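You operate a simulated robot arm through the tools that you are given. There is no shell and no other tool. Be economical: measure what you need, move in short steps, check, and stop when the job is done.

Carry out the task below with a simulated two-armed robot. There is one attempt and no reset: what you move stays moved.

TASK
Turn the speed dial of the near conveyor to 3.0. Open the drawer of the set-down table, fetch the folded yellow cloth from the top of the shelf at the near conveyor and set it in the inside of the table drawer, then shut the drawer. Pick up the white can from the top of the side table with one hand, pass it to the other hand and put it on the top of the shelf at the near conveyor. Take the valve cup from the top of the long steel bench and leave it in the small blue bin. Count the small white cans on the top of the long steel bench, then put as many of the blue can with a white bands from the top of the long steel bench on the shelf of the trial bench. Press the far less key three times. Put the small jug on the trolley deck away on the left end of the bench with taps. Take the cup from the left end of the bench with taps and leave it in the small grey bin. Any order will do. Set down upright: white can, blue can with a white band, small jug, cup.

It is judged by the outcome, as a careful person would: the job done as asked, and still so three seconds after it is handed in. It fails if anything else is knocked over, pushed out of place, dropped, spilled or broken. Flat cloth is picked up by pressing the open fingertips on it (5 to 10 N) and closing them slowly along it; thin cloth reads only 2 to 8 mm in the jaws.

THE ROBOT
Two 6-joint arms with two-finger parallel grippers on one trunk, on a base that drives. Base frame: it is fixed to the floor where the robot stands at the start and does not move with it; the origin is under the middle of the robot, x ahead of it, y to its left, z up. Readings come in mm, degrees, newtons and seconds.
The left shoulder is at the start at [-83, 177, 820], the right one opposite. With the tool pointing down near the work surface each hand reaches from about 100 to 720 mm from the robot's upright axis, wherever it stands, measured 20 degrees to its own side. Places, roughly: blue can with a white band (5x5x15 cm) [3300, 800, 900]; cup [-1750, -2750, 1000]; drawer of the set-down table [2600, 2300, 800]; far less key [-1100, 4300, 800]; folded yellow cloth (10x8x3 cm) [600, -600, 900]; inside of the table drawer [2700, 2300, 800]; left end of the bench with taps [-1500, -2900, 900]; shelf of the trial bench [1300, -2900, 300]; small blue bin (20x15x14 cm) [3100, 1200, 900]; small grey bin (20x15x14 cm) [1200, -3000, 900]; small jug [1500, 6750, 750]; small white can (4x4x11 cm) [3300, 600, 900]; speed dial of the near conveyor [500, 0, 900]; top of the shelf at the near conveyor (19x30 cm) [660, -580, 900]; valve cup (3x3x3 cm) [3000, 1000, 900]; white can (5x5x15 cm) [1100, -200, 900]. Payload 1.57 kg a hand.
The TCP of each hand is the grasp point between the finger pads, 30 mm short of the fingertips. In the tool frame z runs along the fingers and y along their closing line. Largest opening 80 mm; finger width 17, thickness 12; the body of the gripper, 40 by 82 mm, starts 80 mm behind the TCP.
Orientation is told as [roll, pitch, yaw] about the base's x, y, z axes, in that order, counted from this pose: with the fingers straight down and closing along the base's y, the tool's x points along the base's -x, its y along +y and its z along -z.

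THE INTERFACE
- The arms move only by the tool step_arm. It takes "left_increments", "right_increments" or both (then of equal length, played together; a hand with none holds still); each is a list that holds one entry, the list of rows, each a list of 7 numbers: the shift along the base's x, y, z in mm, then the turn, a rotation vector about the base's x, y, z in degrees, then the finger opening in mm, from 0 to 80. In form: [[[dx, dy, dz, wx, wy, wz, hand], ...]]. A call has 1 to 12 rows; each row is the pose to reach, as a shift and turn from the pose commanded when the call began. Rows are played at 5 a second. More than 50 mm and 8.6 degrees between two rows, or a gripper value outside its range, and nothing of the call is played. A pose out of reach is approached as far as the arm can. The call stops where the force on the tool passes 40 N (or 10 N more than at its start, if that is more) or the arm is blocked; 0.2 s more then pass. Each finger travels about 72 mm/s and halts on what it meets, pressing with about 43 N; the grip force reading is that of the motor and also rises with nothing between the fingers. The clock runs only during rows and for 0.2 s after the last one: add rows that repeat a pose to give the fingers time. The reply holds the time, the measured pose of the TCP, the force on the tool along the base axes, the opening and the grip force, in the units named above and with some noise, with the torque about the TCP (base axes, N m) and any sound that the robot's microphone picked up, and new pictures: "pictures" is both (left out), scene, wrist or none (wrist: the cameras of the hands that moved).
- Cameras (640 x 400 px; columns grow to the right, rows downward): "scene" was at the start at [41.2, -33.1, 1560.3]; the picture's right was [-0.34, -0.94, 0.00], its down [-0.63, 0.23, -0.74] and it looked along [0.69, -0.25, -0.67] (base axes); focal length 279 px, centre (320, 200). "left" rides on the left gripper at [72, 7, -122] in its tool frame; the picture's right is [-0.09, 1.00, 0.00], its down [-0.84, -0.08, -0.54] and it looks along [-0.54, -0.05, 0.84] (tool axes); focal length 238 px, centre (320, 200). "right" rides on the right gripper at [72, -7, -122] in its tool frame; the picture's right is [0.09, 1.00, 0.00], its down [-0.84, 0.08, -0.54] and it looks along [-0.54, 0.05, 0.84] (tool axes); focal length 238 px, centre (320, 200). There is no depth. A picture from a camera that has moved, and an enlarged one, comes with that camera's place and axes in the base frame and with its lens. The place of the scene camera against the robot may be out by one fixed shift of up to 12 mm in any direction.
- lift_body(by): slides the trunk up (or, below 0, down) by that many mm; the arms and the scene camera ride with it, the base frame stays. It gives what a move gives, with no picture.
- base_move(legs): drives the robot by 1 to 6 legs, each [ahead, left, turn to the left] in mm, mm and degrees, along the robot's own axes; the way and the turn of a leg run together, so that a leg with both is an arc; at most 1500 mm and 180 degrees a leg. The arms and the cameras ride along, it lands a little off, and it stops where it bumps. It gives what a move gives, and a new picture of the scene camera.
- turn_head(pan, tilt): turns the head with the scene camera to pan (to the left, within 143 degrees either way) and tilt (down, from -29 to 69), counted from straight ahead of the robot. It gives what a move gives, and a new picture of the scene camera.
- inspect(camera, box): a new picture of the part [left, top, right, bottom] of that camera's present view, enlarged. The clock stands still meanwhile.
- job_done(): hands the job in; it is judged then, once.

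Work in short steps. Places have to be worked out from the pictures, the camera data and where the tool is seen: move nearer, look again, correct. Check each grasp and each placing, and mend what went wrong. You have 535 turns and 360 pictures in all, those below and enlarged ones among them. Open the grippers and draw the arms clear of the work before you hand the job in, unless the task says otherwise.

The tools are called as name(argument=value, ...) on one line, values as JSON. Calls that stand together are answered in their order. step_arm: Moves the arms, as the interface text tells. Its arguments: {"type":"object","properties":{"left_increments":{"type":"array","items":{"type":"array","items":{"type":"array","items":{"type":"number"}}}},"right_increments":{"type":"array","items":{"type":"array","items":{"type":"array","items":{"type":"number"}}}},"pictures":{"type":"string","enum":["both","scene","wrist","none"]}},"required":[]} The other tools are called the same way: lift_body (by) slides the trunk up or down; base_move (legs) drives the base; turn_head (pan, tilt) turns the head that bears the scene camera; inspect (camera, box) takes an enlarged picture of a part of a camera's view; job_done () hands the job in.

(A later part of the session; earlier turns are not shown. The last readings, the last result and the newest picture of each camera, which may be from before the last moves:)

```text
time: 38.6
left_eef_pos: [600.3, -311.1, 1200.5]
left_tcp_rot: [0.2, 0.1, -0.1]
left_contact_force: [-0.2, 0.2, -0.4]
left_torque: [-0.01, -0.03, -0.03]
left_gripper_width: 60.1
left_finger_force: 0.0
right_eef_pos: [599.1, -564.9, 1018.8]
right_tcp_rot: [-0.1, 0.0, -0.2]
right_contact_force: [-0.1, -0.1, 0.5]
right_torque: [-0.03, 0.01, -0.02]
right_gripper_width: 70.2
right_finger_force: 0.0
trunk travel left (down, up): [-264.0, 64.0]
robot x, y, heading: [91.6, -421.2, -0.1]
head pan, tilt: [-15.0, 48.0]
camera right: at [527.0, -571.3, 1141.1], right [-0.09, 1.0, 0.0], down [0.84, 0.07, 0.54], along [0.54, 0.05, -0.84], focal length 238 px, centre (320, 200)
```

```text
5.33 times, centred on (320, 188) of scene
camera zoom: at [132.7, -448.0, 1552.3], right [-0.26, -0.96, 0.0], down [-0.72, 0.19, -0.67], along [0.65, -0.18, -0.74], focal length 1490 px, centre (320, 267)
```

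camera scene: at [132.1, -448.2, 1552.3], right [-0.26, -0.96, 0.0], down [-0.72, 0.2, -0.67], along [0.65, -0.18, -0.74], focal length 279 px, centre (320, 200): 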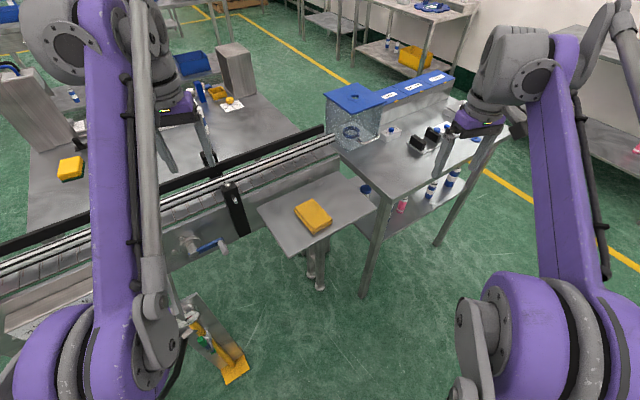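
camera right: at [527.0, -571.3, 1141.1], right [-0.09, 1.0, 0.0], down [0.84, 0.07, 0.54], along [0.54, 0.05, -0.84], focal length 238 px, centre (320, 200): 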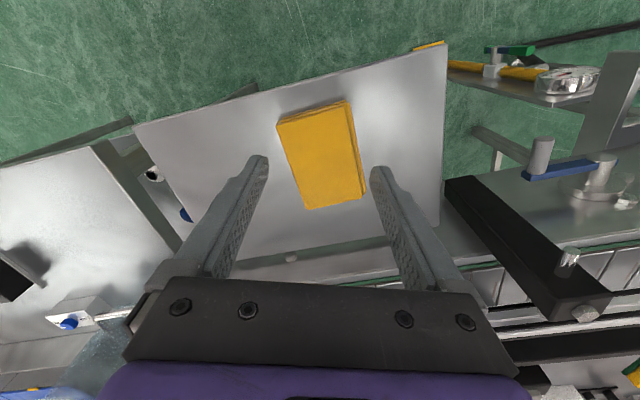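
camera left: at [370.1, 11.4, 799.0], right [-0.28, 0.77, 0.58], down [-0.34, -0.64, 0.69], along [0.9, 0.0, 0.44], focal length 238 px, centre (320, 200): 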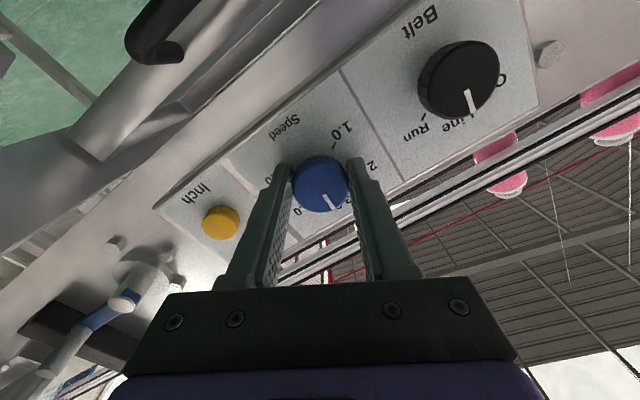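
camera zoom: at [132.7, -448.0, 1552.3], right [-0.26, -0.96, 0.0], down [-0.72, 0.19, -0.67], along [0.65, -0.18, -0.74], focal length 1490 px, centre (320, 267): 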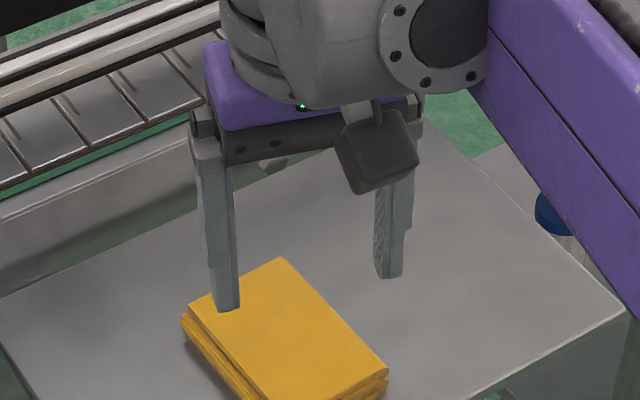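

Cloth centre is now estimated at [638,-562,890], its short side along the conveyor. I yaw the right tool 20° and come down to just above it.

step_arm(right_increments=[[[12, 1, -10, 0, 0, 6.7, 65], [26, 2, -25, 0, 0, 13.4, 60], [40, 2, -45, 0, 0, 20, 60], [40, 2, -45, 0, 0, 20, 60]]], pictures="wrist")

inspect(camera="scene", box=[260, 165, 380, 240])

```text
time: 39.6
left_eef_pos: [598.1, -311.6, 1201.1]
left_tcp_rot: [0.0, 0.0, -0.1]
left_contact_force: [0.4, 0.4, -0.8]
left_torque: [-0.01, 0.01, -0.02]
left_gripper_width: 59.9
left_finger_force: 0.0
right_eef_pos: [638.9, -564.5, 976.8]
right_tcp_rot: [0.0, 0.0, 19.8]
right_contact_force: [0.4, 0.2, 0.0]
right_torque: [0.0, 0.0, -0.02]
right_gripper_width: 60.0
right_finger_force: 0.1
trunk travel left (down, up): [-264.0, 64.0]
robot x, y, heading: [92.5, -418.0, -0.1]
head pan, tilt: [-15.0, 48.0]
camera right: at [573.5, -594.3, 1098.5], right [-0.42, 0.91, 0.0], down [0.76, 0.36, 0.54], along [0.49, 0.23, -0.84], focal length 238 px, centre (320, 200)
```

right: 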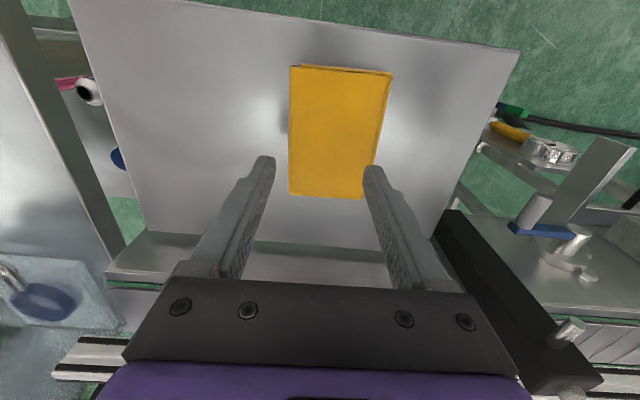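

```text
5.33 times, centred on (320, 202) of scene
camera zoom: at [131.7, -448.1, 1552.3], right [-0.26, -0.96, 0.0], down [-0.72, 0.19, -0.67], along [0.65, -0.18, -0.74], focal length 1490 px, centre (320, 187)
```

zoom: 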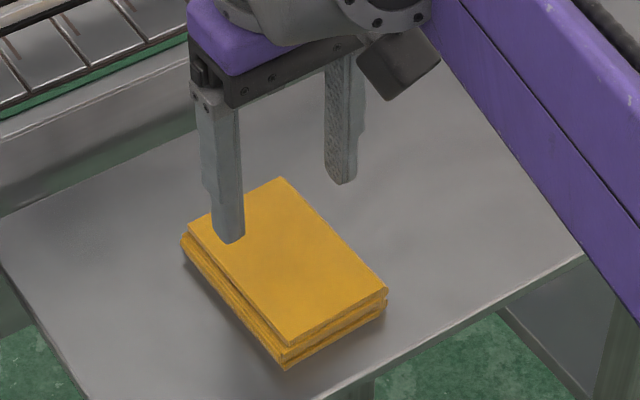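

Shelf edge size gives shelf top ≈903, so cloth top ≈935 and centre ≈[620,-565]. I shift 15 mm back and go down in small steps watching the force.

step_arm(right_increments=[[[-15, 0, 0, 0, 0, 0, 60], [-15, 0, -4, 0, 0, 0, 60], [-15, 0, -8, 0, 0, 0, 60], [-15, 0, -10, 0, 0, 0, 60]]], pictures="none")

step_arm(right_increments=[[[0, 0, -2, 0, 0, 0, 60], [0, 0, -4, 0, 0, 0, 60], [0, 0, -5, 0, 0, 0, 60]]], pictures="none")

inspect(camera="scene", box=[260, 165, 380, 240])

```text
time: 40.6
left_eef_pos: [598.8, -312.0, 1200.5]
left_tcp_rot: [0.1, 0.1, 0.0]
left_contact_force: [0.1, -0.5, -0.5]
left_torque: [-0.01, -0.02, 0.0]
left_gripper_width: 60.0
left_finger_force: 0.0
right_eef_pos: [624.3, -563.3, 965.1]
right_tcp_rot: [0.0, -0.1, 19.7]
right_contact_force: [0.6, -0.6, 0.2]
right_torque: [0.0, 0.0, -0.01]
right_gripper_width: 60.2
right_finger_force: 0.0
trunk travel left (down, up): [-264.0, 64.0]
robot x, y, heading: [93.4, -418.0, -0.3]
head pan, tilt: [-15.0, 48.0]
```

```text
time: 41.4
left_eef_pos: [599.1, -311.0, 1199.6]
left_tcp_rot: [0.1, 0.2, -0.1]
left_contact_force: [0.5, 0.1, 0.4]
left_torque: [0.0, 0.0, 0.01]
left_gripper_width: 60.2
left_finger_force: 0.0
right_eef_pos: [624.1, -563.4, 959.6]
right_tcp_rot: [-0.1, 0.0, 19.8]
right_contact_force: [0.2, 0.1, -0.1]
right_torque: [-0.03, -0.03, 0.02]
right_gripper_width: 60.0
right_finger_force: 0.1
trunk travel left (down, up): [-264.0, 64.0]
robot x, y, heading: [87.7, -422.0, -0.4]
head pan, tilt: [-15.0, 48.0]
```

```text
5.33 times, centred on (320, 202) of scene
camera zoom: at [132.1, -448.2, 1552.3], right [-0.26, -0.96, 0.0], down [-0.72, 0.19, -0.67], along [0.65, -0.18, -0.74], focal length 1490 px, centre (320, 187)
```

zoom: 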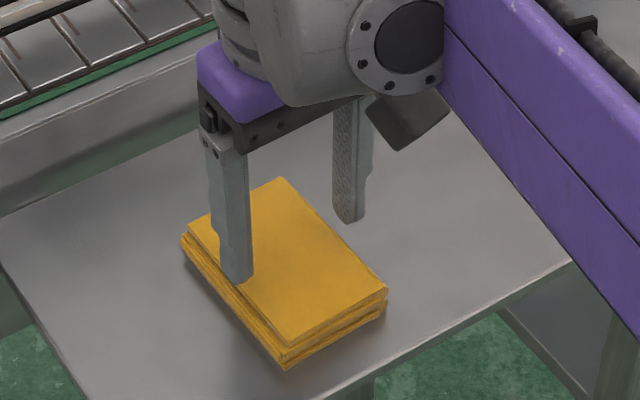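

No contact yet with tips at ~930. Continue down in small steps.

step_arm(right_increments=[[[0, 0, -3, 0, 0, 0, 60], [0, 0, -6, 0, 0, 0, 60], [0, 0, -9, 0, 0, 0, 60], [0, 0, -12, 0, 0, 0, 60]]], pictures="wrist")

inspect(camera="scene", box=[260, 165, 380, 240])

```text
time: 42.4
left_eef_pos: [597.7, -311.2, 1201.2]
left_tcp_rot: [0.0, 0.1, -0.1]
left_contact_force: [0.3, -0.6, -0.6]
left_torque: [0.0, 0.01, -0.03]
left_gripper_width: 59.9
left_finger_force: 0.1
right_eef_pos: [624.5, -562.8, 949.4]
right_tcp_rot: [-0.1, -0.2, 19.9]
right_contact_force: [7.1, 0.1, 37.9]
right_torque: [1.08, 0.25, -0.13]
right_gripper_width: 59.6
right_finger_force: 0.0
trunk travel left (down, up): [-264.0, 64.0]
robot x, y, heading: [93.4, -423.2, -0.1]
head pan, tilt: [-15.0, 48.0]
camera right: at [558.2, -594.0, 1072.6], right [-0.42, 0.91, 0.0], down [0.76, 0.36, 0.55], along [0.49, 0.23, -0.84], focal length 238 px, centre (320, 200)
```

right: 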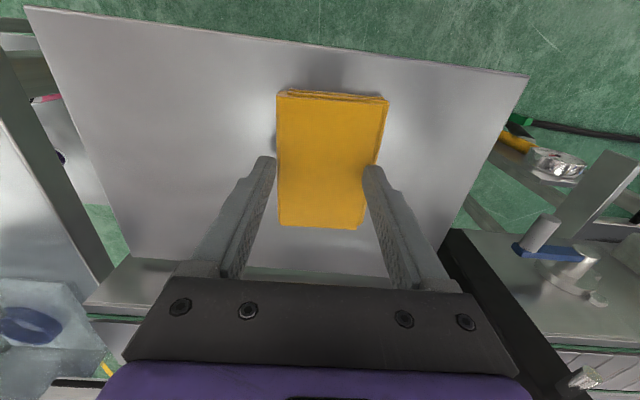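

```text
5.33 times, centred on (320, 202) of scene
camera zoom: at [129.9, -447.5, 1552.8], right [-0.26, -0.96, 0.0], down [-0.72, 0.19, -0.67], along [0.65, -0.18, -0.74], focal length 1490 px, centre (320, 187)
```

zoom: 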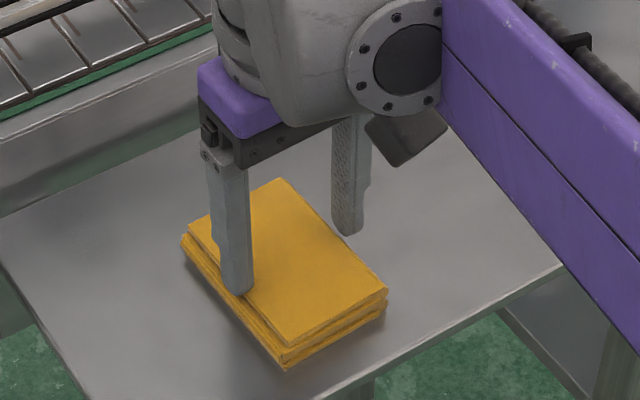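

Only the +y finger met the cloth (top ≈ 919). I lift, shift 8 mm along the closing line, narrow to 45 mm and come back down.

step_arm(right_increments=[[[0, 0, 10, 0, 0, 0, 50], [-3, 8, 12, 0, 0, 0, 45], [-3, 8, 8, 0, 0, 0, 45], [-3, 8, 5, 0, 0, 0, 45], [-3, 8, 3, 0, 0, 0, 45]]], pictures="none")

```text
time: 43.6
left_eef_pos: [598.3, -311.6, 1200.4]
left_tcp_rot: [0.2, 0.1, -0.1]
left_contact_force: [-0.4, 0.7, 0.5]
left_torque: [-0.02, -0.01, 0.01]
left_gripper_width: 59.9
left_finger_force: 0.0
right_eef_pos: [621.9, -555.6, 950.7]
right_tcp_rot: [0.0, -0.1, 19.7]
right_contact_force: [-0.7, -0.6, 0.5]
right_torque: [-0.02, 0.0, 0.01]
right_gripper_width: 44.6
right_finger_force: 0.1
trunk travel left (down, up): [-264.0, 64.0]
robot x, y, heading: [92.7, -423.7, -0.1]
head pan, tilt: [-15.0, 48.0]
```

Not touching yet; I lower by 1 mm steps.

step_arm(right_increments=[[[0, 0, -1, 0, 0, 0, 45], [0, 0, -2, 0, 0, 0, 45]]], pictures="none")

step_arm(right_increments=[[[0, 0, -1, 0, 0, 0, 45], [0, 0, -1.5, 0, 0, 0, 45]]], pictures="wrist")

```text
time: 44.2
left_eef_pos: [599.0, -311.7, 1200.2]
left_tcp_rot: [0.2, 0.0, -0.1]
left_contact_force: [-0.4, 0.2, 0.2]
left_torque: [-0.01, -0.01, -0.01]
left_gripper_width: 60.2
left_finger_force: 0.0
right_eef_pos: [620.6, -555.6, 950.9]
right_tcp_rot: [-0.1, -0.1, 19.8]
right_contact_force: [6.0, -3.7, 24.0]
right_torque: [-0.05, -0.18, 0.0]
right_gripper_width: 44.8
right_finger_force: 0.0
trunk travel left (down, up): [-264.0, 64.0]
robot x, y, heading: [93.3, -426.4, 0.0]
head pan, tilt: [-15.0, 48.0]
```

```text
time: 44.6
left_eef_pos: [597.5, -311.5, 1200.3]
left_tcp_rot: [0.0, 0.0, -0.1]
left_contact_force: [-0.1, 0.5, 0.3]
left_torque: [-0.03, -0.03, -0.03]
left_gripper_width: 60.2
left_finger_force: 0.2
right_eef_pos: [620.5, -554.2, 951.3]
right_tcp_rot: [-0.1, -0.2, 19.8]
right_contact_force: [2.1, 0.6, 23.5]
right_torque: [0.07, -0.01, 0.01]
right_gripper_width: 44.8
right_finger_force: 0.1
trunk travel left (down, up): [-264.0, 64.0]
robot x, y, heading: [92.4, -424.8, -0.2]
head pan, tilt: [-15.0, 48.0]
stopped in row 2 (right hand): the force on the tool passed its limit at 43 N (the readings are from after the stop); the commanded pose is now the measured one
camera right: at [555.6, -585.9, 1073.1], right [-0.42, 0.91, 0.0], down [0.76, 0.36, 0.54], along [0.49, 0.23, -0.84], focal length 238 px, centre (320, 200)
```

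right: 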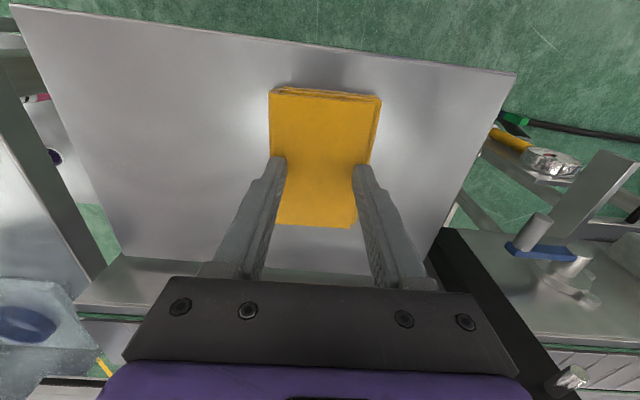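

Both tips press evenly, 23 N. I ease by 0.7 mm and close slowly along the cloth.

step_arm(right_increments=[[[0, 0, 0.7, 0, 0, 0, 45], [0, 0, 0.7, 0, 0, 0, 41], [0, 0, 0.7, 0, 0, 0, 37], [0, 0, 0.7, 0, 0, 0, 33], [0, 0, 0.7, 0, 0, 0, 29], [0, 0, 0.7, 0, 0, 0, 25], [0, 0, 0.7, 0, 0, 0, 21], [0, 0, 0.7, 0, 0, 0, 17], [0, 0, 0.7, 0, 0, 0, 13], [0, 0, 0.7, 0, 0, 0, 9], [0, 0, 0.7, 0, 0, 0, 5], [0, 0, 0.7, 0, 0, 0, 0]]], pictures="none")

step_arm(right_increments=[[[0, 0, 0, 0, 0, 0, 0], [0, 0, 15, 0, 0, 0, 0], [0, 0, 30, 0, 0, 0, 0], [0, 0, 50, 0, 0, 0, 0]]], pictures="wrist")

```text
time: 47.2
left_eef_pos: [597.6, -311.6, 1201.3]
left_tcp_rot: [0.0, -0.1, -0.2]
left_contact_force: [-0.2, 0.7, -0.1]
left_torque: [0.01, 0.01, 0.01]
left_gripper_width: 60.2
left_finger_force: 0.1
right_eef_pos: [619.5, -555.0, 951.4]
right_tcp_rot: [-0.1, -0.3, 19.8]
right_contact_force: [-2.1, 4.3, 19.7]
right_torque: [0.18, 0.05, -0.01]
right_gripper_width: 0.0
right_finger_force: 21.2
trunk travel left (down, up): [-264.0, 64.0]
robot x, y, heading: [92.6, -422.1, -0.2]
head pan, tilt: [-15.0, 48.0]
```

```text
time: 48.2
left_eef_pos: [598.9, -311.9, 1200.1]
left_tcp_rot: [0.1, 0.1, -0.1]
left_contact_force: [0.4, -0.1, -0.6]
left_torque: [-0.05, -0.01, 0.0]
left_gripper_width: 60.4
left_finger_force: 0.0
right_eef_pos: [622.7, -555.8, 1001.6]
right_tcp_rot: [-0.1, 0.0, 19.8]
right_contact_force: [0.5, 0.5, 0.5]
right_torque: [0.02, -0.02, -0.02]
right_gripper_width: 0.0
right_finger_force: 21.8
trunk travel left (down, up): [-264.0, 64.0]
robot x, y, heading: [92.3, -423.4, -0.2]
head pan, tilt: [-15.0, 48.0]
camera right: at [556.4, -586.3, 1123.0], right [-0.42, 0.91, 0.0], down [0.76, 0.36, 0.54], along [0.49, 0.23, -0.84], focal length 238 px, centre (320, 200)
```

right: 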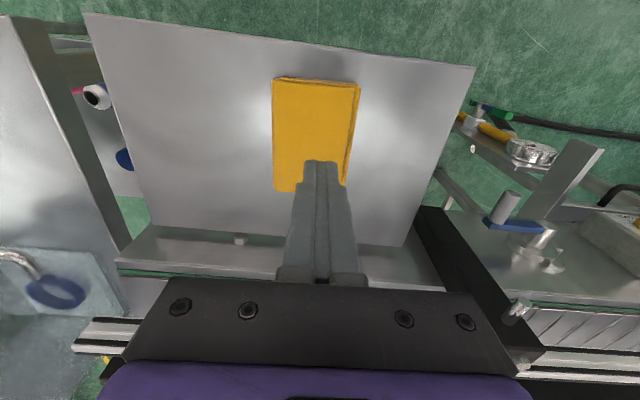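

The closing slid over the stiff folded top (0 mm). The cloth measures ~66 mm wide, so I can take it by its two sides: I open to 80, centre on it and check.

step_arm(right_increments=[[[-4, -5, 0, 0, 0, 0, 20], [-7, -9, 0, 0, 0, 0, 40], [-7, -9, 0, 0, 0, 0, 60], [-7, -9, 0, 0, 0, 0, 80], [-7, -9, -25, 0, 0, 0, 80], [-7, -9, -38, 0, 0, 0, 80]]], pictures="wrist")

inspect(camera="scene", box=[260, 165, 380, 240])

```text
time: 49.6
left_eef_pos: [601.1, -311.8, 1200.0]
left_tcp_rot: [0.1, 0.1, -0.1]
left_contact_force: [-0.6, -0.2, -0.1]
left_torque: [0.0, 0.01, 0.02]
left_gripper_width: 59.7
left_finger_force: 0.1
right_eef_pos: [613.9, -563.0, 961.4]
right_tcp_rot: [-0.1, -0.1, 19.8]
right_contact_force: [-0.9, 0.3, 0.2]
right_torque: [0.03, 0.01, -0.03]
right_gripper_width: 80.1
right_finger_force: 0.0
trunk travel left (down, up): [-264.0, 64.0]
robot x, y, heading: [93.7, -424.7, -0.3]
head pan, tilt: [-15.0, 48.0]
camera right: at [548.9, -593.9, 1084.2], right [-0.42, 0.91, 0.0], down [0.76, 0.36, 0.54], along [0.49, 0.23, -0.84], focal length 238 px, centre (320, 200)
```

right: 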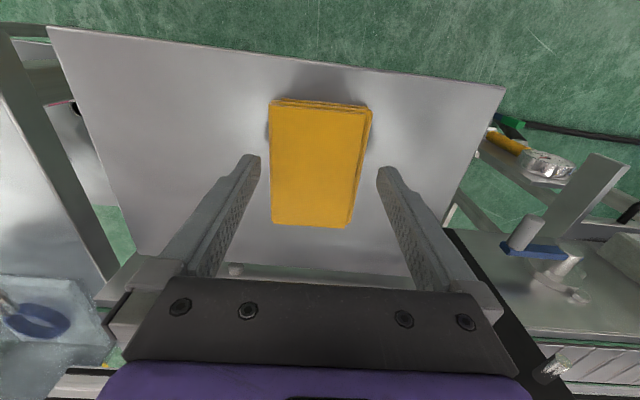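

```text
5.33 times, centred on (320, 202) of scene
camera zoom: at [132.2, -448.2, 1552.3], right [-0.26, -0.96, 0.0], down [-0.72, 0.19, -0.67], along [0.65, -0.18, -0.74], focal length 1490 px, centre (320, 187)
```

zoom: 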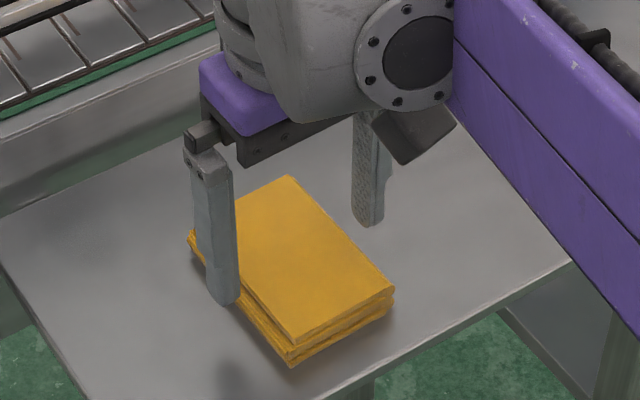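

Nicely straddled. I shift 3 mm and lower to tips ≈905, watching contact, then close on the sides.

step_arm(right_increments=[[[1, -3, -8, 0, 0, 0, 80], [1, -3, -16, 0, 0, 0, 80], [1, -3, -22, 0, 0, 0, 80], [1, -3, -27, 0, 0, 0, 80]]], pictures="none")

```text
time: 50.6
left_eef_pos: [599.9, -312.7, 1199.9]
left_tcp_rot: [0.1, 0.0, -0.1]
left_contact_force: [0.0, -0.6, -0.2]
left_torque: [0.0, 0.0, 0.02]
left_gripper_width: 60.1
left_finger_force: 0.0
right_eef_pos: [614.5, -565.4, 934.9]
right_tcp_rot: [-0.1, -0.1, 19.8]
right_contact_force: [-0.6, -0.1, -0.2]
right_torque: [-0.01, -0.01, 0.0]
right_gripper_width: 80.1
right_finger_force: 0.2
trunk travel left (down, up): [-264.0, 64.0]
robot x, y, heading: [94.2, -420.7, -0.1]
head pan, tilt: [-15.0, 48.0]
```

No contact, so the tips are beside the cloth. Closing slowly.

step_arm(right_increments=[[[0, 0, 0, 0, 0, 0, 74], [0, 0, 0, 0, 0, 0, 68], [0, 0, 0, 0, 0, 0, 62], [0, 0, 0, 0, 0, 0, 56], [0, 0, 0, 0, 0, 0, 50], [0, 0, 0, 0, 0, 0, 46], [0, 0, 0, 0, 0, 0, 46]]], pictures="wrist")

```text
time: 52.2
left_eef_pos: [599.7, -312.1, 1200.5]
left_tcp_rot: [0.0, 0.1, -0.1]
left_contact_force: [0.4, -0.9, 0.9]
left_torque: [0.01, -0.05, -0.01]
left_gripper_width: 60.1
left_finger_force: 0.1
right_eef_pos: [614.4, -566.1, 933.8]
right_tcp_rot: [-0.1, 0.0, 19.7]
right_contact_force: [0.3, 0.2, -0.1]
right_torque: [0.01, 0.01, -0.01]
right_gripper_width: 68.8
right_finger_force: 43.1
trunk travel left (down, up): [-264.0, 64.0]
robot x, y, heading: [93.2, -424.9, -0.3]
head pan, tilt: [-15.0, 48.0]
camera right: at [550.4, -597.4, 1056.4], right [-0.42, 0.91, 0.0], down [0.76, 0.36, 0.54], along [0.49, 0.23, -0.84], focal length 238 px, centre (320, 200)
```

right: 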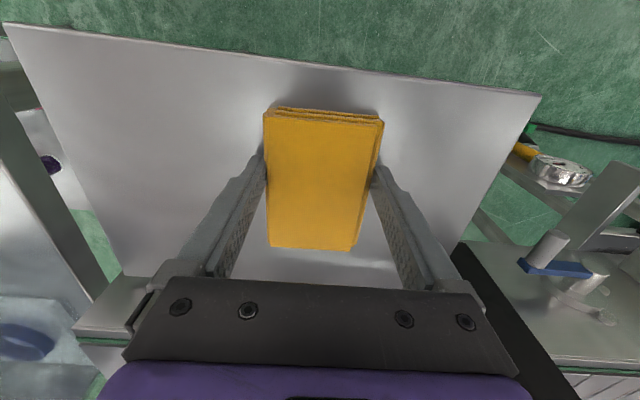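

Gripped firmly: 68.8 mm wide with 43 N. I lift and verify.

step_arm(right_increments=[[[0, 0, 15, 0, 0, 0, 46], [0, 0, 40, 0, 0, 0, 46], [0, 0, 80, 0, 0, 0, 46], [0, 0, 120, 0, 0, 0, 46]]], pictures="both")

```text
time: 53.2
left_eef_pos: [599.1, -312.7, 1200.8]
left_tcp_rot: [0.1, 0.1, -0.1]
left_contact_force: [-0.2, 0.4, -0.2]
left_torque: [-0.01, -0.01, -0.01]
left_gripper_width: 60.1
left_finger_force: 0.1
right_eef_pos: [617.5, -565.8, 1056.1]
right_tcp_rot: [-0.1, -0.1, 19.9]
right_contact_force: [-0.4, 1.0, 0.2]
right_torque: [0.02, 0.0, 0.0]
right_gripper_width: 69.0
right_finger_force: 43.1
trunk travel left (down, up): [-264.0, 64.0]
robot x, y, heading: [90.1, -424.2, -0.3]
head pan, tilt: [-15.0, 48.0]
camera scene: at [132.0, -448.1, 1552.3], right [-0.26, -0.96, 0.0], down [-0.72, 0.19, -0.67], along [0.65, -0.18, -0.74], focal length 279 px, centre (320, 200)
camera right: at [551.8, -597.4, 1177.4], right [-0.42, 0.91, 0.0], down [0.76, 0.36, 0.54], along [0.49, 0.23, -0.84], focal length 238 px, centre (320, 200)
```

scene: 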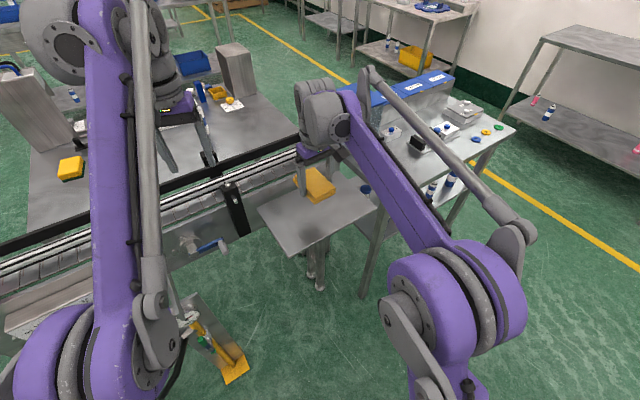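
right: 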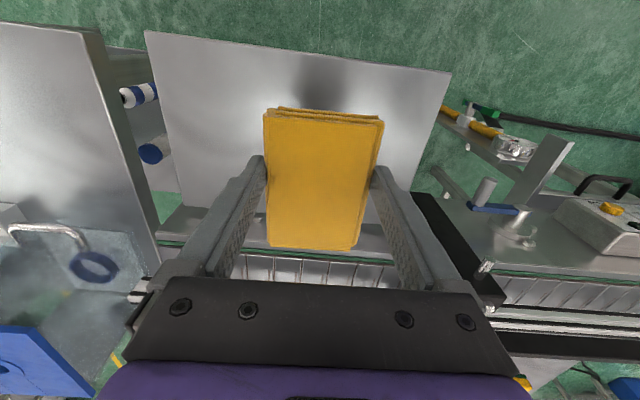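

Cloth held. I retract both arms a little for travel before driving round the right end of the conveyor.

step_arm(left_increments=[[[-40, 10, 0, 0, 0, 0, 60], [-80, 20, 0, 0, 0, 0, 60], [-110, 20, 0, 0, 0, 0, 60], [-110, 20, 0, 0, 0, 0, 60]]], right_increments=[[[-40, -15, 20, 0, 0, 0, 46], [-80, -40, 40, 0, 0, 0, 46], [-110, -60, 60, 0, 0, 0, 46], [-150, -80, 80, 0, 0, 0, 46]]], pictures="none")

turn_head(pan=-60, tilt=30)

```text
refused: row 2 steps farther than a row can; nothing moved
```

```text
time: 54.4
left_eef_pos: [599.7, -311.3, 1200.4]
left_tcp_rot: [0.1, 0.0, 0.0]
left_contact_force: [-0.4, 0.3, 0.4]
left_torque: [0.03, 0.0, 0.0]
left_gripper_width: 59.8
left_finger_force: 0.1
right_eef_pos: [617.4, -566.0, 1053.1]
right_tcp_rot: [-0.1, -0.1, 19.8]
right_contact_force: [-0.1, 0.8, -0.2]
right_torque: [-0.01, 0.0, 0.02]
right_gripper_width: 68.6
right_finger_force: 42.9
trunk travel left (down, up): [-264.0, 64.0]
robot x, y, heading: [90.8, -421.2, -0.2]
head pan, tilt: [-60.0, 30.0]
camera scene: at [101.2, -506.0, 1579.0], right [-0.87, -0.5, 0.0], down [-0.25, 0.43, -0.87], along [0.43, -0.75, -0.5], focal length 279 px, centre (320, 200)
```

scene: 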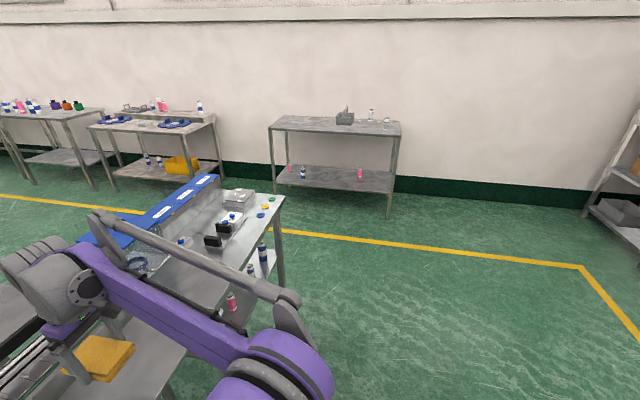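

I first tuck the arms with smaller rows, then drive: back, right past the bench end, forward, then left behind the side table.

step_arm(left_increments=[[[-30, 5, 0, 0, 0, 0, 60], [-60, 10, 0, 0, 0, 0, 60], [-90, 15, 0, 0, 0, 0, 60], [-110, 20, 0, 0, 0, 0, 60], [-110, 20, 0, 0, 0, 0, 60]]], right_increments=[[[-30, -15, 18, 0, 0, 0, 46], [-60, -30, 36, 0, 0, 0, 46], [-90, -45, 54, 0, 0, 0, 46], [-120, -60, 72, 0, 0, 0, 46], [-150, -80, 85, 0, 0, 0, 46]]], pictures="none")

base_move(legs=[[-150, 0, 0], [0, -1500, 0], [0, -250, 0], [1500, 0, 0], [640, 0, 0]])

```text
time: 55.6
left_eef_pos: [488.1, -289.8, 1199.5]
left_tcp_rot: [0.1, -0.1, -0.2]
left_contact_force: [0.7, -1.2, 0.5]
left_torque: [-0.02, -0.03, 0.03]
left_gripper_width: 60.0
left_finger_force: 0.1
right_eef_pos: [465.1, -649.2, 1139.5]
right_tcp_rot: [0.0, -0.1, 19.8]
right_contact_force: [-0.1, -0.6, -0.4]
right_torque: [0.01, 0.0, 0.0]
right_gripper_width: 68.8
right_finger_force: 42.8
trunk travel left (down, up): [-264.0, 64.0]
robot x, y, heading: [93.1, -423.1, -0.2]
head pan, tilt: [-60.0, 30.0]
```

```text
time: 82.3
left_eef_pos: [2452.4, -1923.6, 1198.0]
left_tcp_rot: [0.2, 0.1, 3.7]
left_contact_force: [-1.1, -0.6, -0.4]
left_torque: [-0.01, 0.04, 0.0]
left_gripper_width: 60.2
left_finger_force: 0.0
right_eef_pos: [2452.8, -2283.2, 1138.7]
right_tcp_rot: [-0.1, -0.1, 23.5]
right_contact_force: [-0.7, 0.6, 0.4]
right_torque: [-0.03, 0.01, -0.01]
right_gripper_width: 68.7
right_finger_force: 42.9
trunk travel left (down, up): [-264.0, 64.0]
robot x, y, heading: [2067.7, -2081.5, 3.5]
head pan, tilt: [-60.0, 30.0]
camera scene: at [2079.8, -2165.8, 1579.0], right [-0.83, -0.55, 0.0], down [-0.28, 0.42, -0.87], along [0.48, -0.72, -0.5], focal length 279 px, centre (320, 200)
```

scene: 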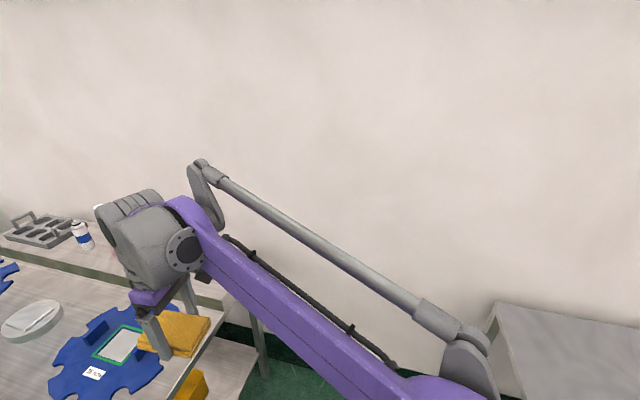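

Arrived [2068,-2081] with 3.5° heading. I correct the heading and look along +y for the next stretch.

base_move(legs=[[0, 0, -3.5]])

turn_head(pan=75, tilt=20)

turn_head(pan=40, tilt=20)

```text
time: 83.2
left_eef_pos: [2462.7, -1948.6, 1199.6]
left_tcp_rot: [0.1, 0.1, 0.2]
left_contact_force: [0.1, 0.7, -0.3]
left_torque: [0.02, 0.04, -0.01]
left_gripper_width: 60.2
left_finger_force: 0.1
right_eef_pos: [2440.8, -2307.3, 1139.7]
right_tcp_rot: [-0.1, 0.0, 20.1]
right_contact_force: [-0.8, 0.3, -1.1]
right_torque: [-0.01, -0.03, -0.01]
right_gripper_width: 68.8
right_finger_force: 42.6
trunk travel left (down, up): [-264.0, 64.0]
robot x, y, heading: [2067.2, -2082.5, 0.2]
head pan, tilt: [-60.0, 30.0]
camera scene: at [2074.8, -2166.3, 1579.1], right [-0.87, -0.5, 0.0], down [-0.25, 0.43, -0.87], along [0.43, -0.75, -0.5], focal length 279 px, centre (320, 200)
```

scene: 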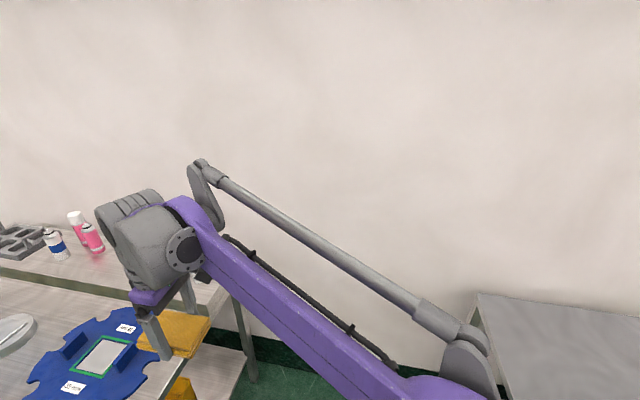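

```text
time: 85.3
left_eef_pos: [2461.2, -1947.9, 1198.8]
left_tcp_rot: [0.1, 0.2, 0.2]
left_contact_force: [-0.5, -0.1, 0.3]
left_torque: [0.03, -0.01, 0.03]
left_gripper_width: 60.1
left_finger_force: 0.1
right_eef_pos: [2440.8, -2306.8, 1138.9]
right_tcp_rot: [0.0, -0.1, 20.1]
right_contact_force: [0.0, 0.3, -0.9]
right_torque: [-0.01, 0.01, 0.01]
right_gripper_width: 68.6
right_finger_force: 42.6
trunk travel left (down, up): [-264.0, 64.0]
robot x, y, heading: [2066.7, -2083.0, 0.0]
head pan, tilt: [75.0, 20.0]
camera scene: at [2053.5, -1998.1, 1595.1], right [0.97, -0.26, 0.0], down [-0.09, -0.33, -0.94], along [0.24, 0.91, -0.34], focal length 279 px, centre (320, 200)
```

scene: 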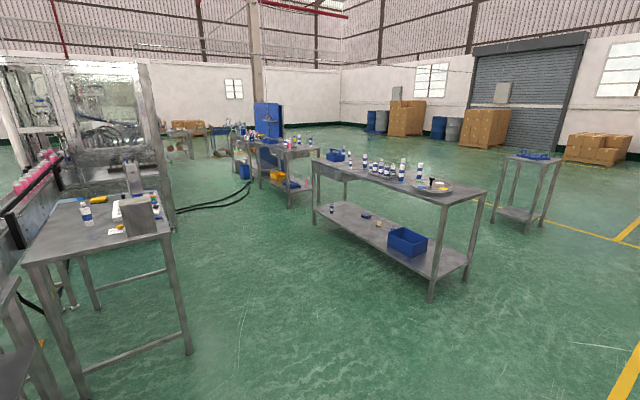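

```text
time: 86.4
left_eef_pos: [2461.9, -1948.7, 1199.1]
left_tcp_rot: [0.0, 0.0, 0.2]
left_contact_force: [0.4, -0.6, 0.6]
left_torque: [-0.01, -0.03, -0.03]
left_gripper_width: 60.2
left_finger_force: 0.0
right_eef_pos: [2441.0, -2307.0, 1139.2]
right_tcp_rot: [-0.2, -0.1, 20.0]
right_contact_force: [-0.1, -0.3, 0.2]
right_torque: [-0.01, -0.01, 0.0]
right_gripper_width: 68.8
right_finger_force: 42.7
trunk travel left (down, up): [-264.0, 64.0]
robot x, y, heading: [2065.6, -2084.2, 0.1]
head pan, tilt: [40.0, 20.0]
camera scene: at [2100.7, -2028.0, 1595.1], right [0.64, -0.76, 0.0], down [-0.26, -0.22, -0.94], along [0.72, 0.61, -0.34], focal length 279 px, centre (320, 200)
```

scene: 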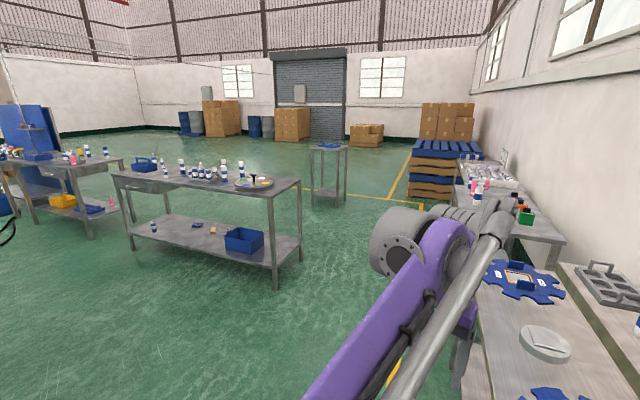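

Tables here are all rotated ~20° like the conveyor. The set-down table's front runs from about [2653,2061] to [2217,3151]. I drive left to about [1910,2060] and turn 20° left.

base_move(legs=[[0, 1500, 0], [0, 1500, 0], [-100, 1100, 0], [0, 0, 20]])

turn_head(pan=0, tilt=35)

```text
time: 123.2
left_eef_pos: [2345.4, 2279.5, 1199.2]
left_tcp_rot: [0.1, 0.2, 18.9]
left_contact_force: [0.0, -1.0, -0.6]
left_torque: [0.0, -0.01, -0.02]
left_gripper_width: 60.0
left_finger_force: 0.1
right_eef_pos: [2439.0, 1934.9, 1141.5]
right_tcp_rot: [-0.1, -0.1, 38.7]
right_contact_force: [-1.1, -0.2, -1.3]
right_torque: [0.03, 0.01, -0.01]
right_gripper_width: 68.6
right_finger_force: 42.8
trunk travel left (down, up): [-264.0, 64.0]
robot x, y, heading: [2008.6, 2028.2, 18.7]
head pan, tilt: [40.0, 20.0]
camera scene: at [2026.9, 2088.1, 1595.1], right [0.85, -0.52, 0.0], down [-0.18, -0.29, -0.94], along [0.49, 0.8, -0.34], focal length 279 px, centre (320, 200)
```

scene: 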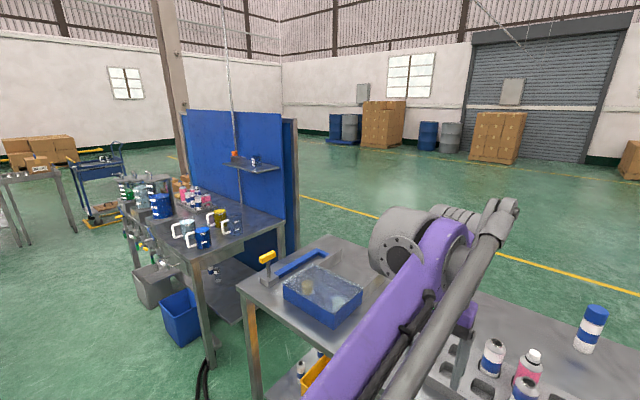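

```text
time: 124.3
left_eef_pos: [2345.1, 2280.3, 1200.1]
left_tcp_rot: [0.1, 0.1, 18.8]
left_contact_force: [-1.1, -0.4, -0.2]
left_torque: [-0.01, -0.03, 0.02]
left_gripper_width: 60.2
left_finger_force: 0.0
right_eef_pos: [2438.9, 1933.8, 1139.5]
right_tcp_rot: [-0.1, -0.1, 38.7]
right_contact_force: [0.2, 0.5, -0.6]
right_torque: [0.01, -0.01, 0.01]
right_gripper_width: 68.6
right_finger_force: 42.9
trunk travel left (down, up): [-264.0, 64.0]
robot x, y, heading: [2015.6, 2028.6, 18.3]
head pan, tilt: [0.0, 35.0]
camera scene: at [2061.9, 2036.8, 1571.3], right [0.32, -0.95, 0.0], down [-0.54, -0.18, -0.82], along [0.78, 0.26, -0.57], focal length 279 px, centre (320, 200)
```

scene: 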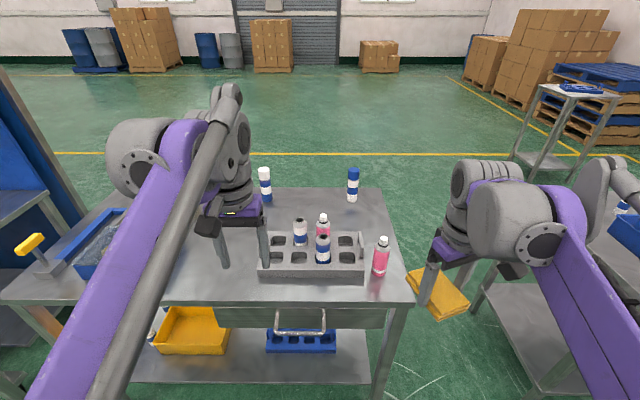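

The set-down table and its drawer are straight ahead; handle about [2495,2244,800]. I take an enlarged look at the handle.

inspect(camera="scene", box=[210, 280, 410, 370])

inspect(camera="left", box=[0, 0, 640, 400])

```text
3.20 times, centred on (310, 325) of scene
camera zoom: at [2061.9, 2036.8, 1571.3], right [0.32, -0.95, 0.0], down [-0.54, -0.18, -0.82], along [0.78, 0.26, -0.57], focal length 894 px, centre (352, -200)
```

zoom: 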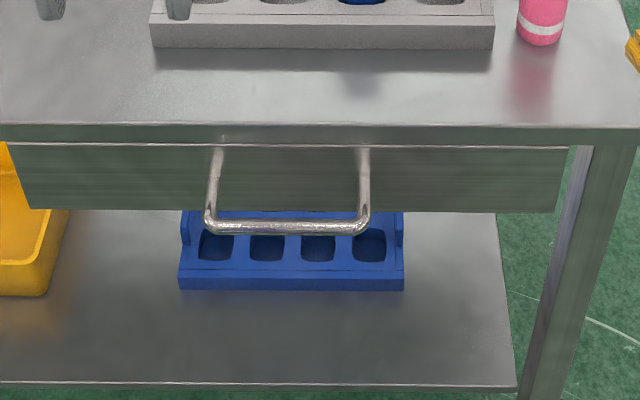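

```text
1.00 times, centred on (320, 200) of left (not enlarged: the box is as wide or as high as the picture)
camera zoom: at [2274.5, 2262.8, 1320.9], right [-0.23, 0.97, 0.0], down [0.82, 0.2, 0.54], along [0.53, 0.13, -0.84], focal length 238 px, centre (320, 200)
```

zoom: 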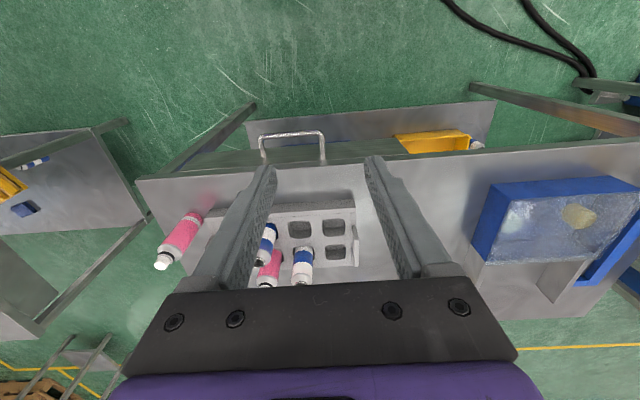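

I rotate the left tool 90° so it closes along the drawer's pull direction, and bring it above the handle for a closer look.

step_arm(left_increments=[[[0, -5, -20, 0, 0, -8.2, 60], [0, -10, -40, 0, 0, -16.4, 60], [10, -15, -60, 0, 0, -24.6, 60], [20, -20, -80, 0, 0, -32.8, 60], [30, -25, -100, 0, 0, -41, 60], [40, -30, -120, 0, 0, -49.2, 60], [50, -35, -140, 0, 0, -57.4, 60], [60, -40, -160, 0, 0, -65.6, 60], [70, -45, -180, 0, 0, -73.8, 60], [80, -45, -200, 0, 0, -82, 60], [90, -45, -220, 0, 0, -90, 60], [90, -45, -230, 0, 0, -90, 60]]], pictures="both")

```text
time: 126.9
left_eef_pos: [2435.5, 2235.4, 969.8]
left_tcp_rot: [0.2, 0.0, -71.4]
left_contact_force: [0.6, -0.6, -0.3]
left_torque: [-0.02, 0.0, -0.02]
left_gripper_width: 59.9
left_finger_force: 0.0
right_eef_pos: [2438.5, 1933.6, 1139.8]
right_tcp_rot: [-0.1, -0.2, 38.7]
right_contact_force: [0.1, -0.2, -0.6]
right_torque: [-0.01, -0.01, -0.01]
right_gripper_width: 68.8
right_finger_force: 42.8
trunk travel left (down, up): [-264.0, 64.0]
robot x, y, heading: [2010.8, 2024.5, 19.0]
head pan, tilt: [0.0, 35.0]
camera scene: at [2061.7, 2036.8, 1571.3], right [0.32, -0.95, 0.0], down [-0.54, -0.18, -0.82], along [0.78, 0.26, -0.57], focal length 279 px, centre (320, 200)
camera left: at [2417.3, 2304.8, 1091.2], right [0.97, 0.23, 0.0], down [0.19, -0.82, 0.54], along [0.13, -0.53, -0.84], focal length 238 px, centre (320, 200)
```

scene: 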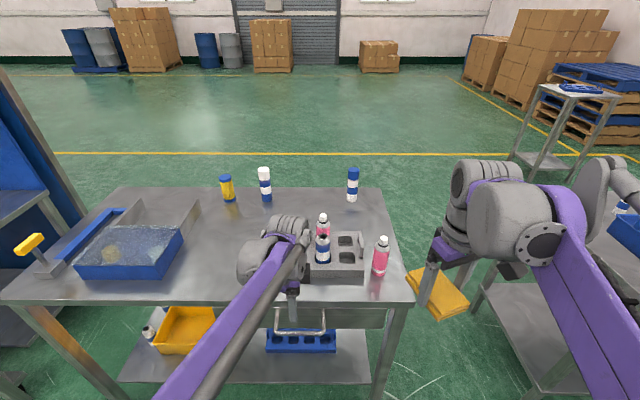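
left: 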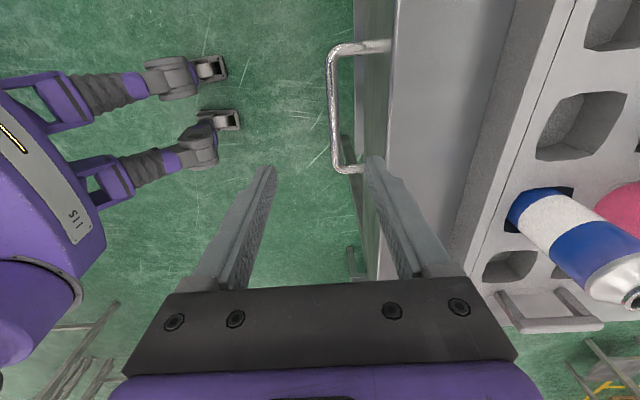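

The bar is at about [2450,2243,785], and ~43 mm off the drawer front. I centre over it with a 36 mm opening and descend partway to check.

step_arm(left_increments=[[[8, 3, -10, 0, 0, 0, 45], [14, 6, -30, 0, 0, 0, 36], [14, 6, -60, 0, 0, 0, 36], [14, 6, -90, 0, 0, 0, 36], [14, 6, -120, 0, 0, 0, 36], [14, 6, -120, 0, 0, 0, 36]]], pictures="wrist")

inspect(camera="scene", box=[220, 270, 380, 370])

```text
time: 128.3
left_eef_pos: [2449.5, 2240.2, 847.9]
left_tcp_rot: [0.0, 0.1, -71.2]
left_contact_force: [0.3, -0.4, 0.3]
left_torque: [0.0, -0.01, -0.01]
left_gripper_width: 36.3
left_finger_force: 0.0
right_eef_pos: [2439.4, 1934.1, 1141.3]
right_tcp_rot: [-0.1, -0.1, 38.7]
right_contact_force: [0.0, -0.3, -0.3]
right_torque: [0.01, 0.0, 0.02]
right_gripper_width: 69.0
right_finger_force: 43.4
trunk travel left (down, up): [-264.0, 64.0]
robot x, y, heading: [2011.5, 2025.2, 18.7]
head pan, tilt: [0.0, 35.0]
camera left: at [2430.5, 2310.1, 969.6], right [0.97, 0.23, 0.0], down [0.2, -0.82, 0.54], along [0.13, -0.53, -0.84], focal length 238 px, centre (320, 200)
```

left: 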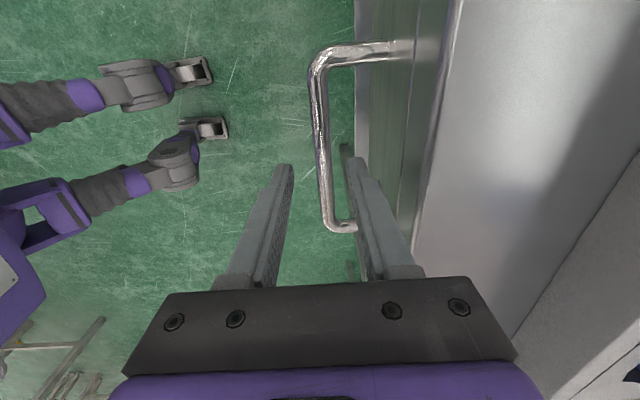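

```text
4.00 times, centred on (300, 320) of scene
camera zoom: at [2061.6, 2036.7, 1571.3], right [0.32, -0.95, 0.0], down [-0.54, -0.18, -0.82], along [0.78, 0.26, -0.57], focal length 1118 px, centre (400, -280)
```

zoom: 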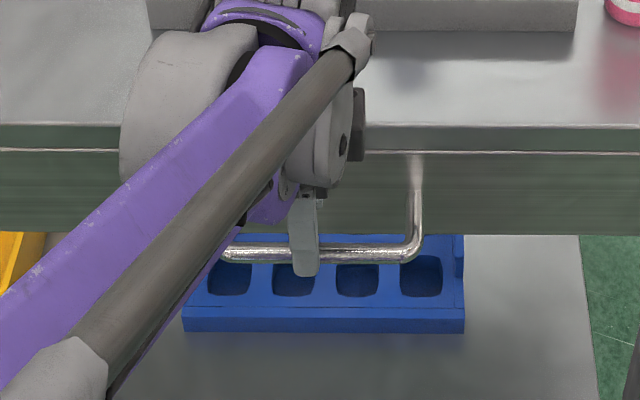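

Fingers straddle the bar. I descend 50 mm and close.

step_arm(left_increments=[[[0, 0, -20, 0, 0, 0, 36], [0, 0, -40, 0, 0, 0, 36], [0, 0, -54, 0, 0, 0, 36], [0, 0, -54, 0, 0, 0, 20], [0, 0, -54, 0, 0, 0, 8], [0, 0, -54, 0, 0, 0, 5], [0, 0, -54, 0, 0, 0, 5]]], pictures="wrist")

```text
time: 129.9
left_eef_pos: [2449.7, 2243.0, 795.0]
left_tcp_rot: [-0.1, 0.1, -71.1]
left_contact_force: [-0.1, 0.8, -3.1]
left_torque: [-0.04, -0.04, -0.56]
left_gripper_width: 13.7
left_finger_force: 30.2
right_eef_pos: [2438.5, 1934.0, 1140.5]
right_tcp_rot: [-0.1, -0.1, 38.6]
right_contact_force: [0.1, -0.3, 0.2]
right_torque: [0.03, 0.02, -0.04]
right_gripper_width: 68.6
right_finger_force: 43.0
trunk travel left (down, up): [-264.0, 64.0]
robot x, y, heading: [2012.6, 2025.4, 18.8]
head pan, tilt: [0.0, 35.0]
camera left: at [2432.1, 2312.2, 915.6], right [0.97, 0.23, 0.0], down [0.2, -0.82, 0.54], along [0.13, -0.53, -0.84], focal length 238 px, centre (320, 200)
```

left: 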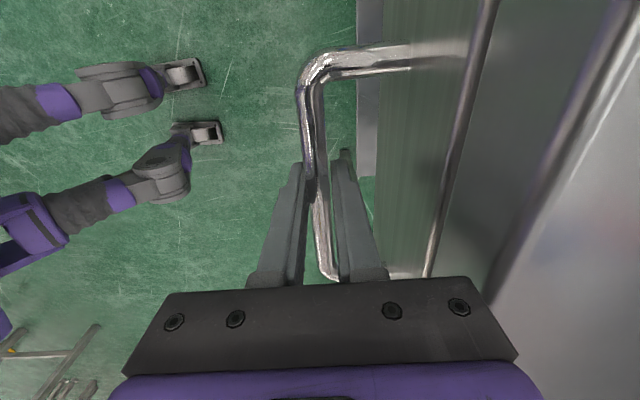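

Bar gripped (13.7 mm). I pull the drawer out along its normal.

step_arm(left_increments=[[[-10, -3.5, 0, 0, 0, 0, 5], [-28, -10, 0, 0, 0, 0, 5], [-47, -17, 0, 0, 0, 0, 5], [-66, -24, 0, 0, 0, 0, 5], [-85, -31, 0, 0, 0, 0, 5], [-103, -37.5, 0, 0, 0, 0, 5], [-122, -44, 0, 0, 0, 0, 5], [-141, -51, 0, 0, 0, 0, 5]]], pictures="scene")

```text
time: 131.7
left_eef_pos: [2307.8, 2190.8, 795.8]
left_tcp_rot: [0.1, 0.0, -71.2]
left_contact_force: [-5.7, 17.9, 1.3]
left_torque: [0.03, 0.0, -0.52]
left_gripper_width: 13.8
left_finger_force: 30.2
right_eef_pos: [2437.6, 1934.8, 1140.4]
right_tcp_rot: [-0.1, -0.1, 38.7]
right_contact_force: [1.1, 0.5, -0.4]
right_torque: [-0.02, 0.01, -0.01]
right_gripper_width: 68.7
right_finger_force: 43.6
trunk travel left (down, up): [-264.0, 64.0]
robot x, y, heading: [2011.9, 2023.9, 18.7]
head pan, tilt: [0.0, 35.0]
camera scene: at [2060.4, 2038.8, 1571.3], right [0.32, -0.95, 0.0], down [-0.54, -0.18, -0.82], along [0.78, 0.26, -0.57], focal length 279 px, centre (320, 200)
```

scene: 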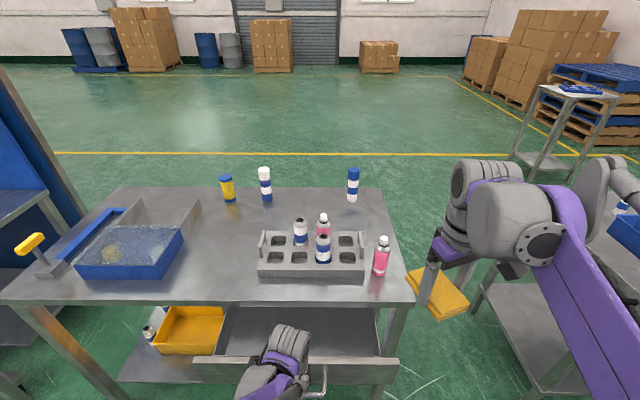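

Opened 150 mm. I pull another 90 mm.

step_arm(left_increments=[[[-17, -5, 0, 0, 0, 0, 5], [-34, -11, 0, 0, 0, 0, 5], [-51, -16, 0, 0, 0, 0, 5], [-68, -22, 0, 0, 0, 0, 5], [-85, -28, 0, 0, 0, 0, 5]]], pictures="scene")

```text
time: 132.9
left_eef_pos: [2222.9, 2161.0, 795.9]
left_tcp_rot: [0.1, -0.2, -71.3]
left_contact_force: [-2.1, 2.1, -16.9]
left_torque: [-0.07, -0.06, -0.51]
left_gripper_width: 14.0
left_finger_force: 30.3
right_eef_pos: [2438.6, 1935.3, 1140.6]
right_tcp_rot: [-0.1, -0.1, 38.8]
right_contact_force: [0.5, -0.2, 0.2]
right_torque: [-0.05, 0.01, 0.04]
right_gripper_width: 68.8
right_finger_force: 43.2
trunk travel left (down, up): [-264.0, 64.0]
robot x, y, heading: [2011.9, 2028.3, 18.6]
head pan, tilt: [0.0, 35.0]
camera scene: at [2061.9, 2037.2, 1571.2], right [0.32, -0.95, 0.0], down [-0.54, -0.18, -0.82], along [0.78, 0.26, -0.57], focal length 279 px, centre (320, 200)
```

scene: 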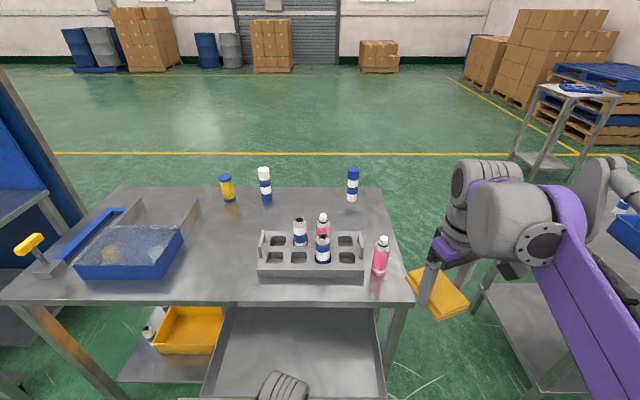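

Drawer open 240 mm. I release the bar, raise the left hand straight up and move it aside to the left.

step_arm(left_increments=[[[0, 0, 0, 0, 0, 0, 20], [0, 0, 0, 0, 0, 0, 36], [0, 0, 30, 0, 0, 0, 36], [0, 0, 70, 0, 0, 0, 36], [0, 0, 115, 0, 0, 0, 36], [-10, 35, 150, 0, 0, 0, 36], [-20, 75, 175, 0, 0, 0, 36], [-35, 115, 200, 0, 0, 0, 36], [-50, 155, 220, 0, 0, 0, 36], [-60, 190, 240, 0, 0, 0, 36]]], pictures="scene")

```text
refused: row 6 steps farther than a row can; nothing moved
```

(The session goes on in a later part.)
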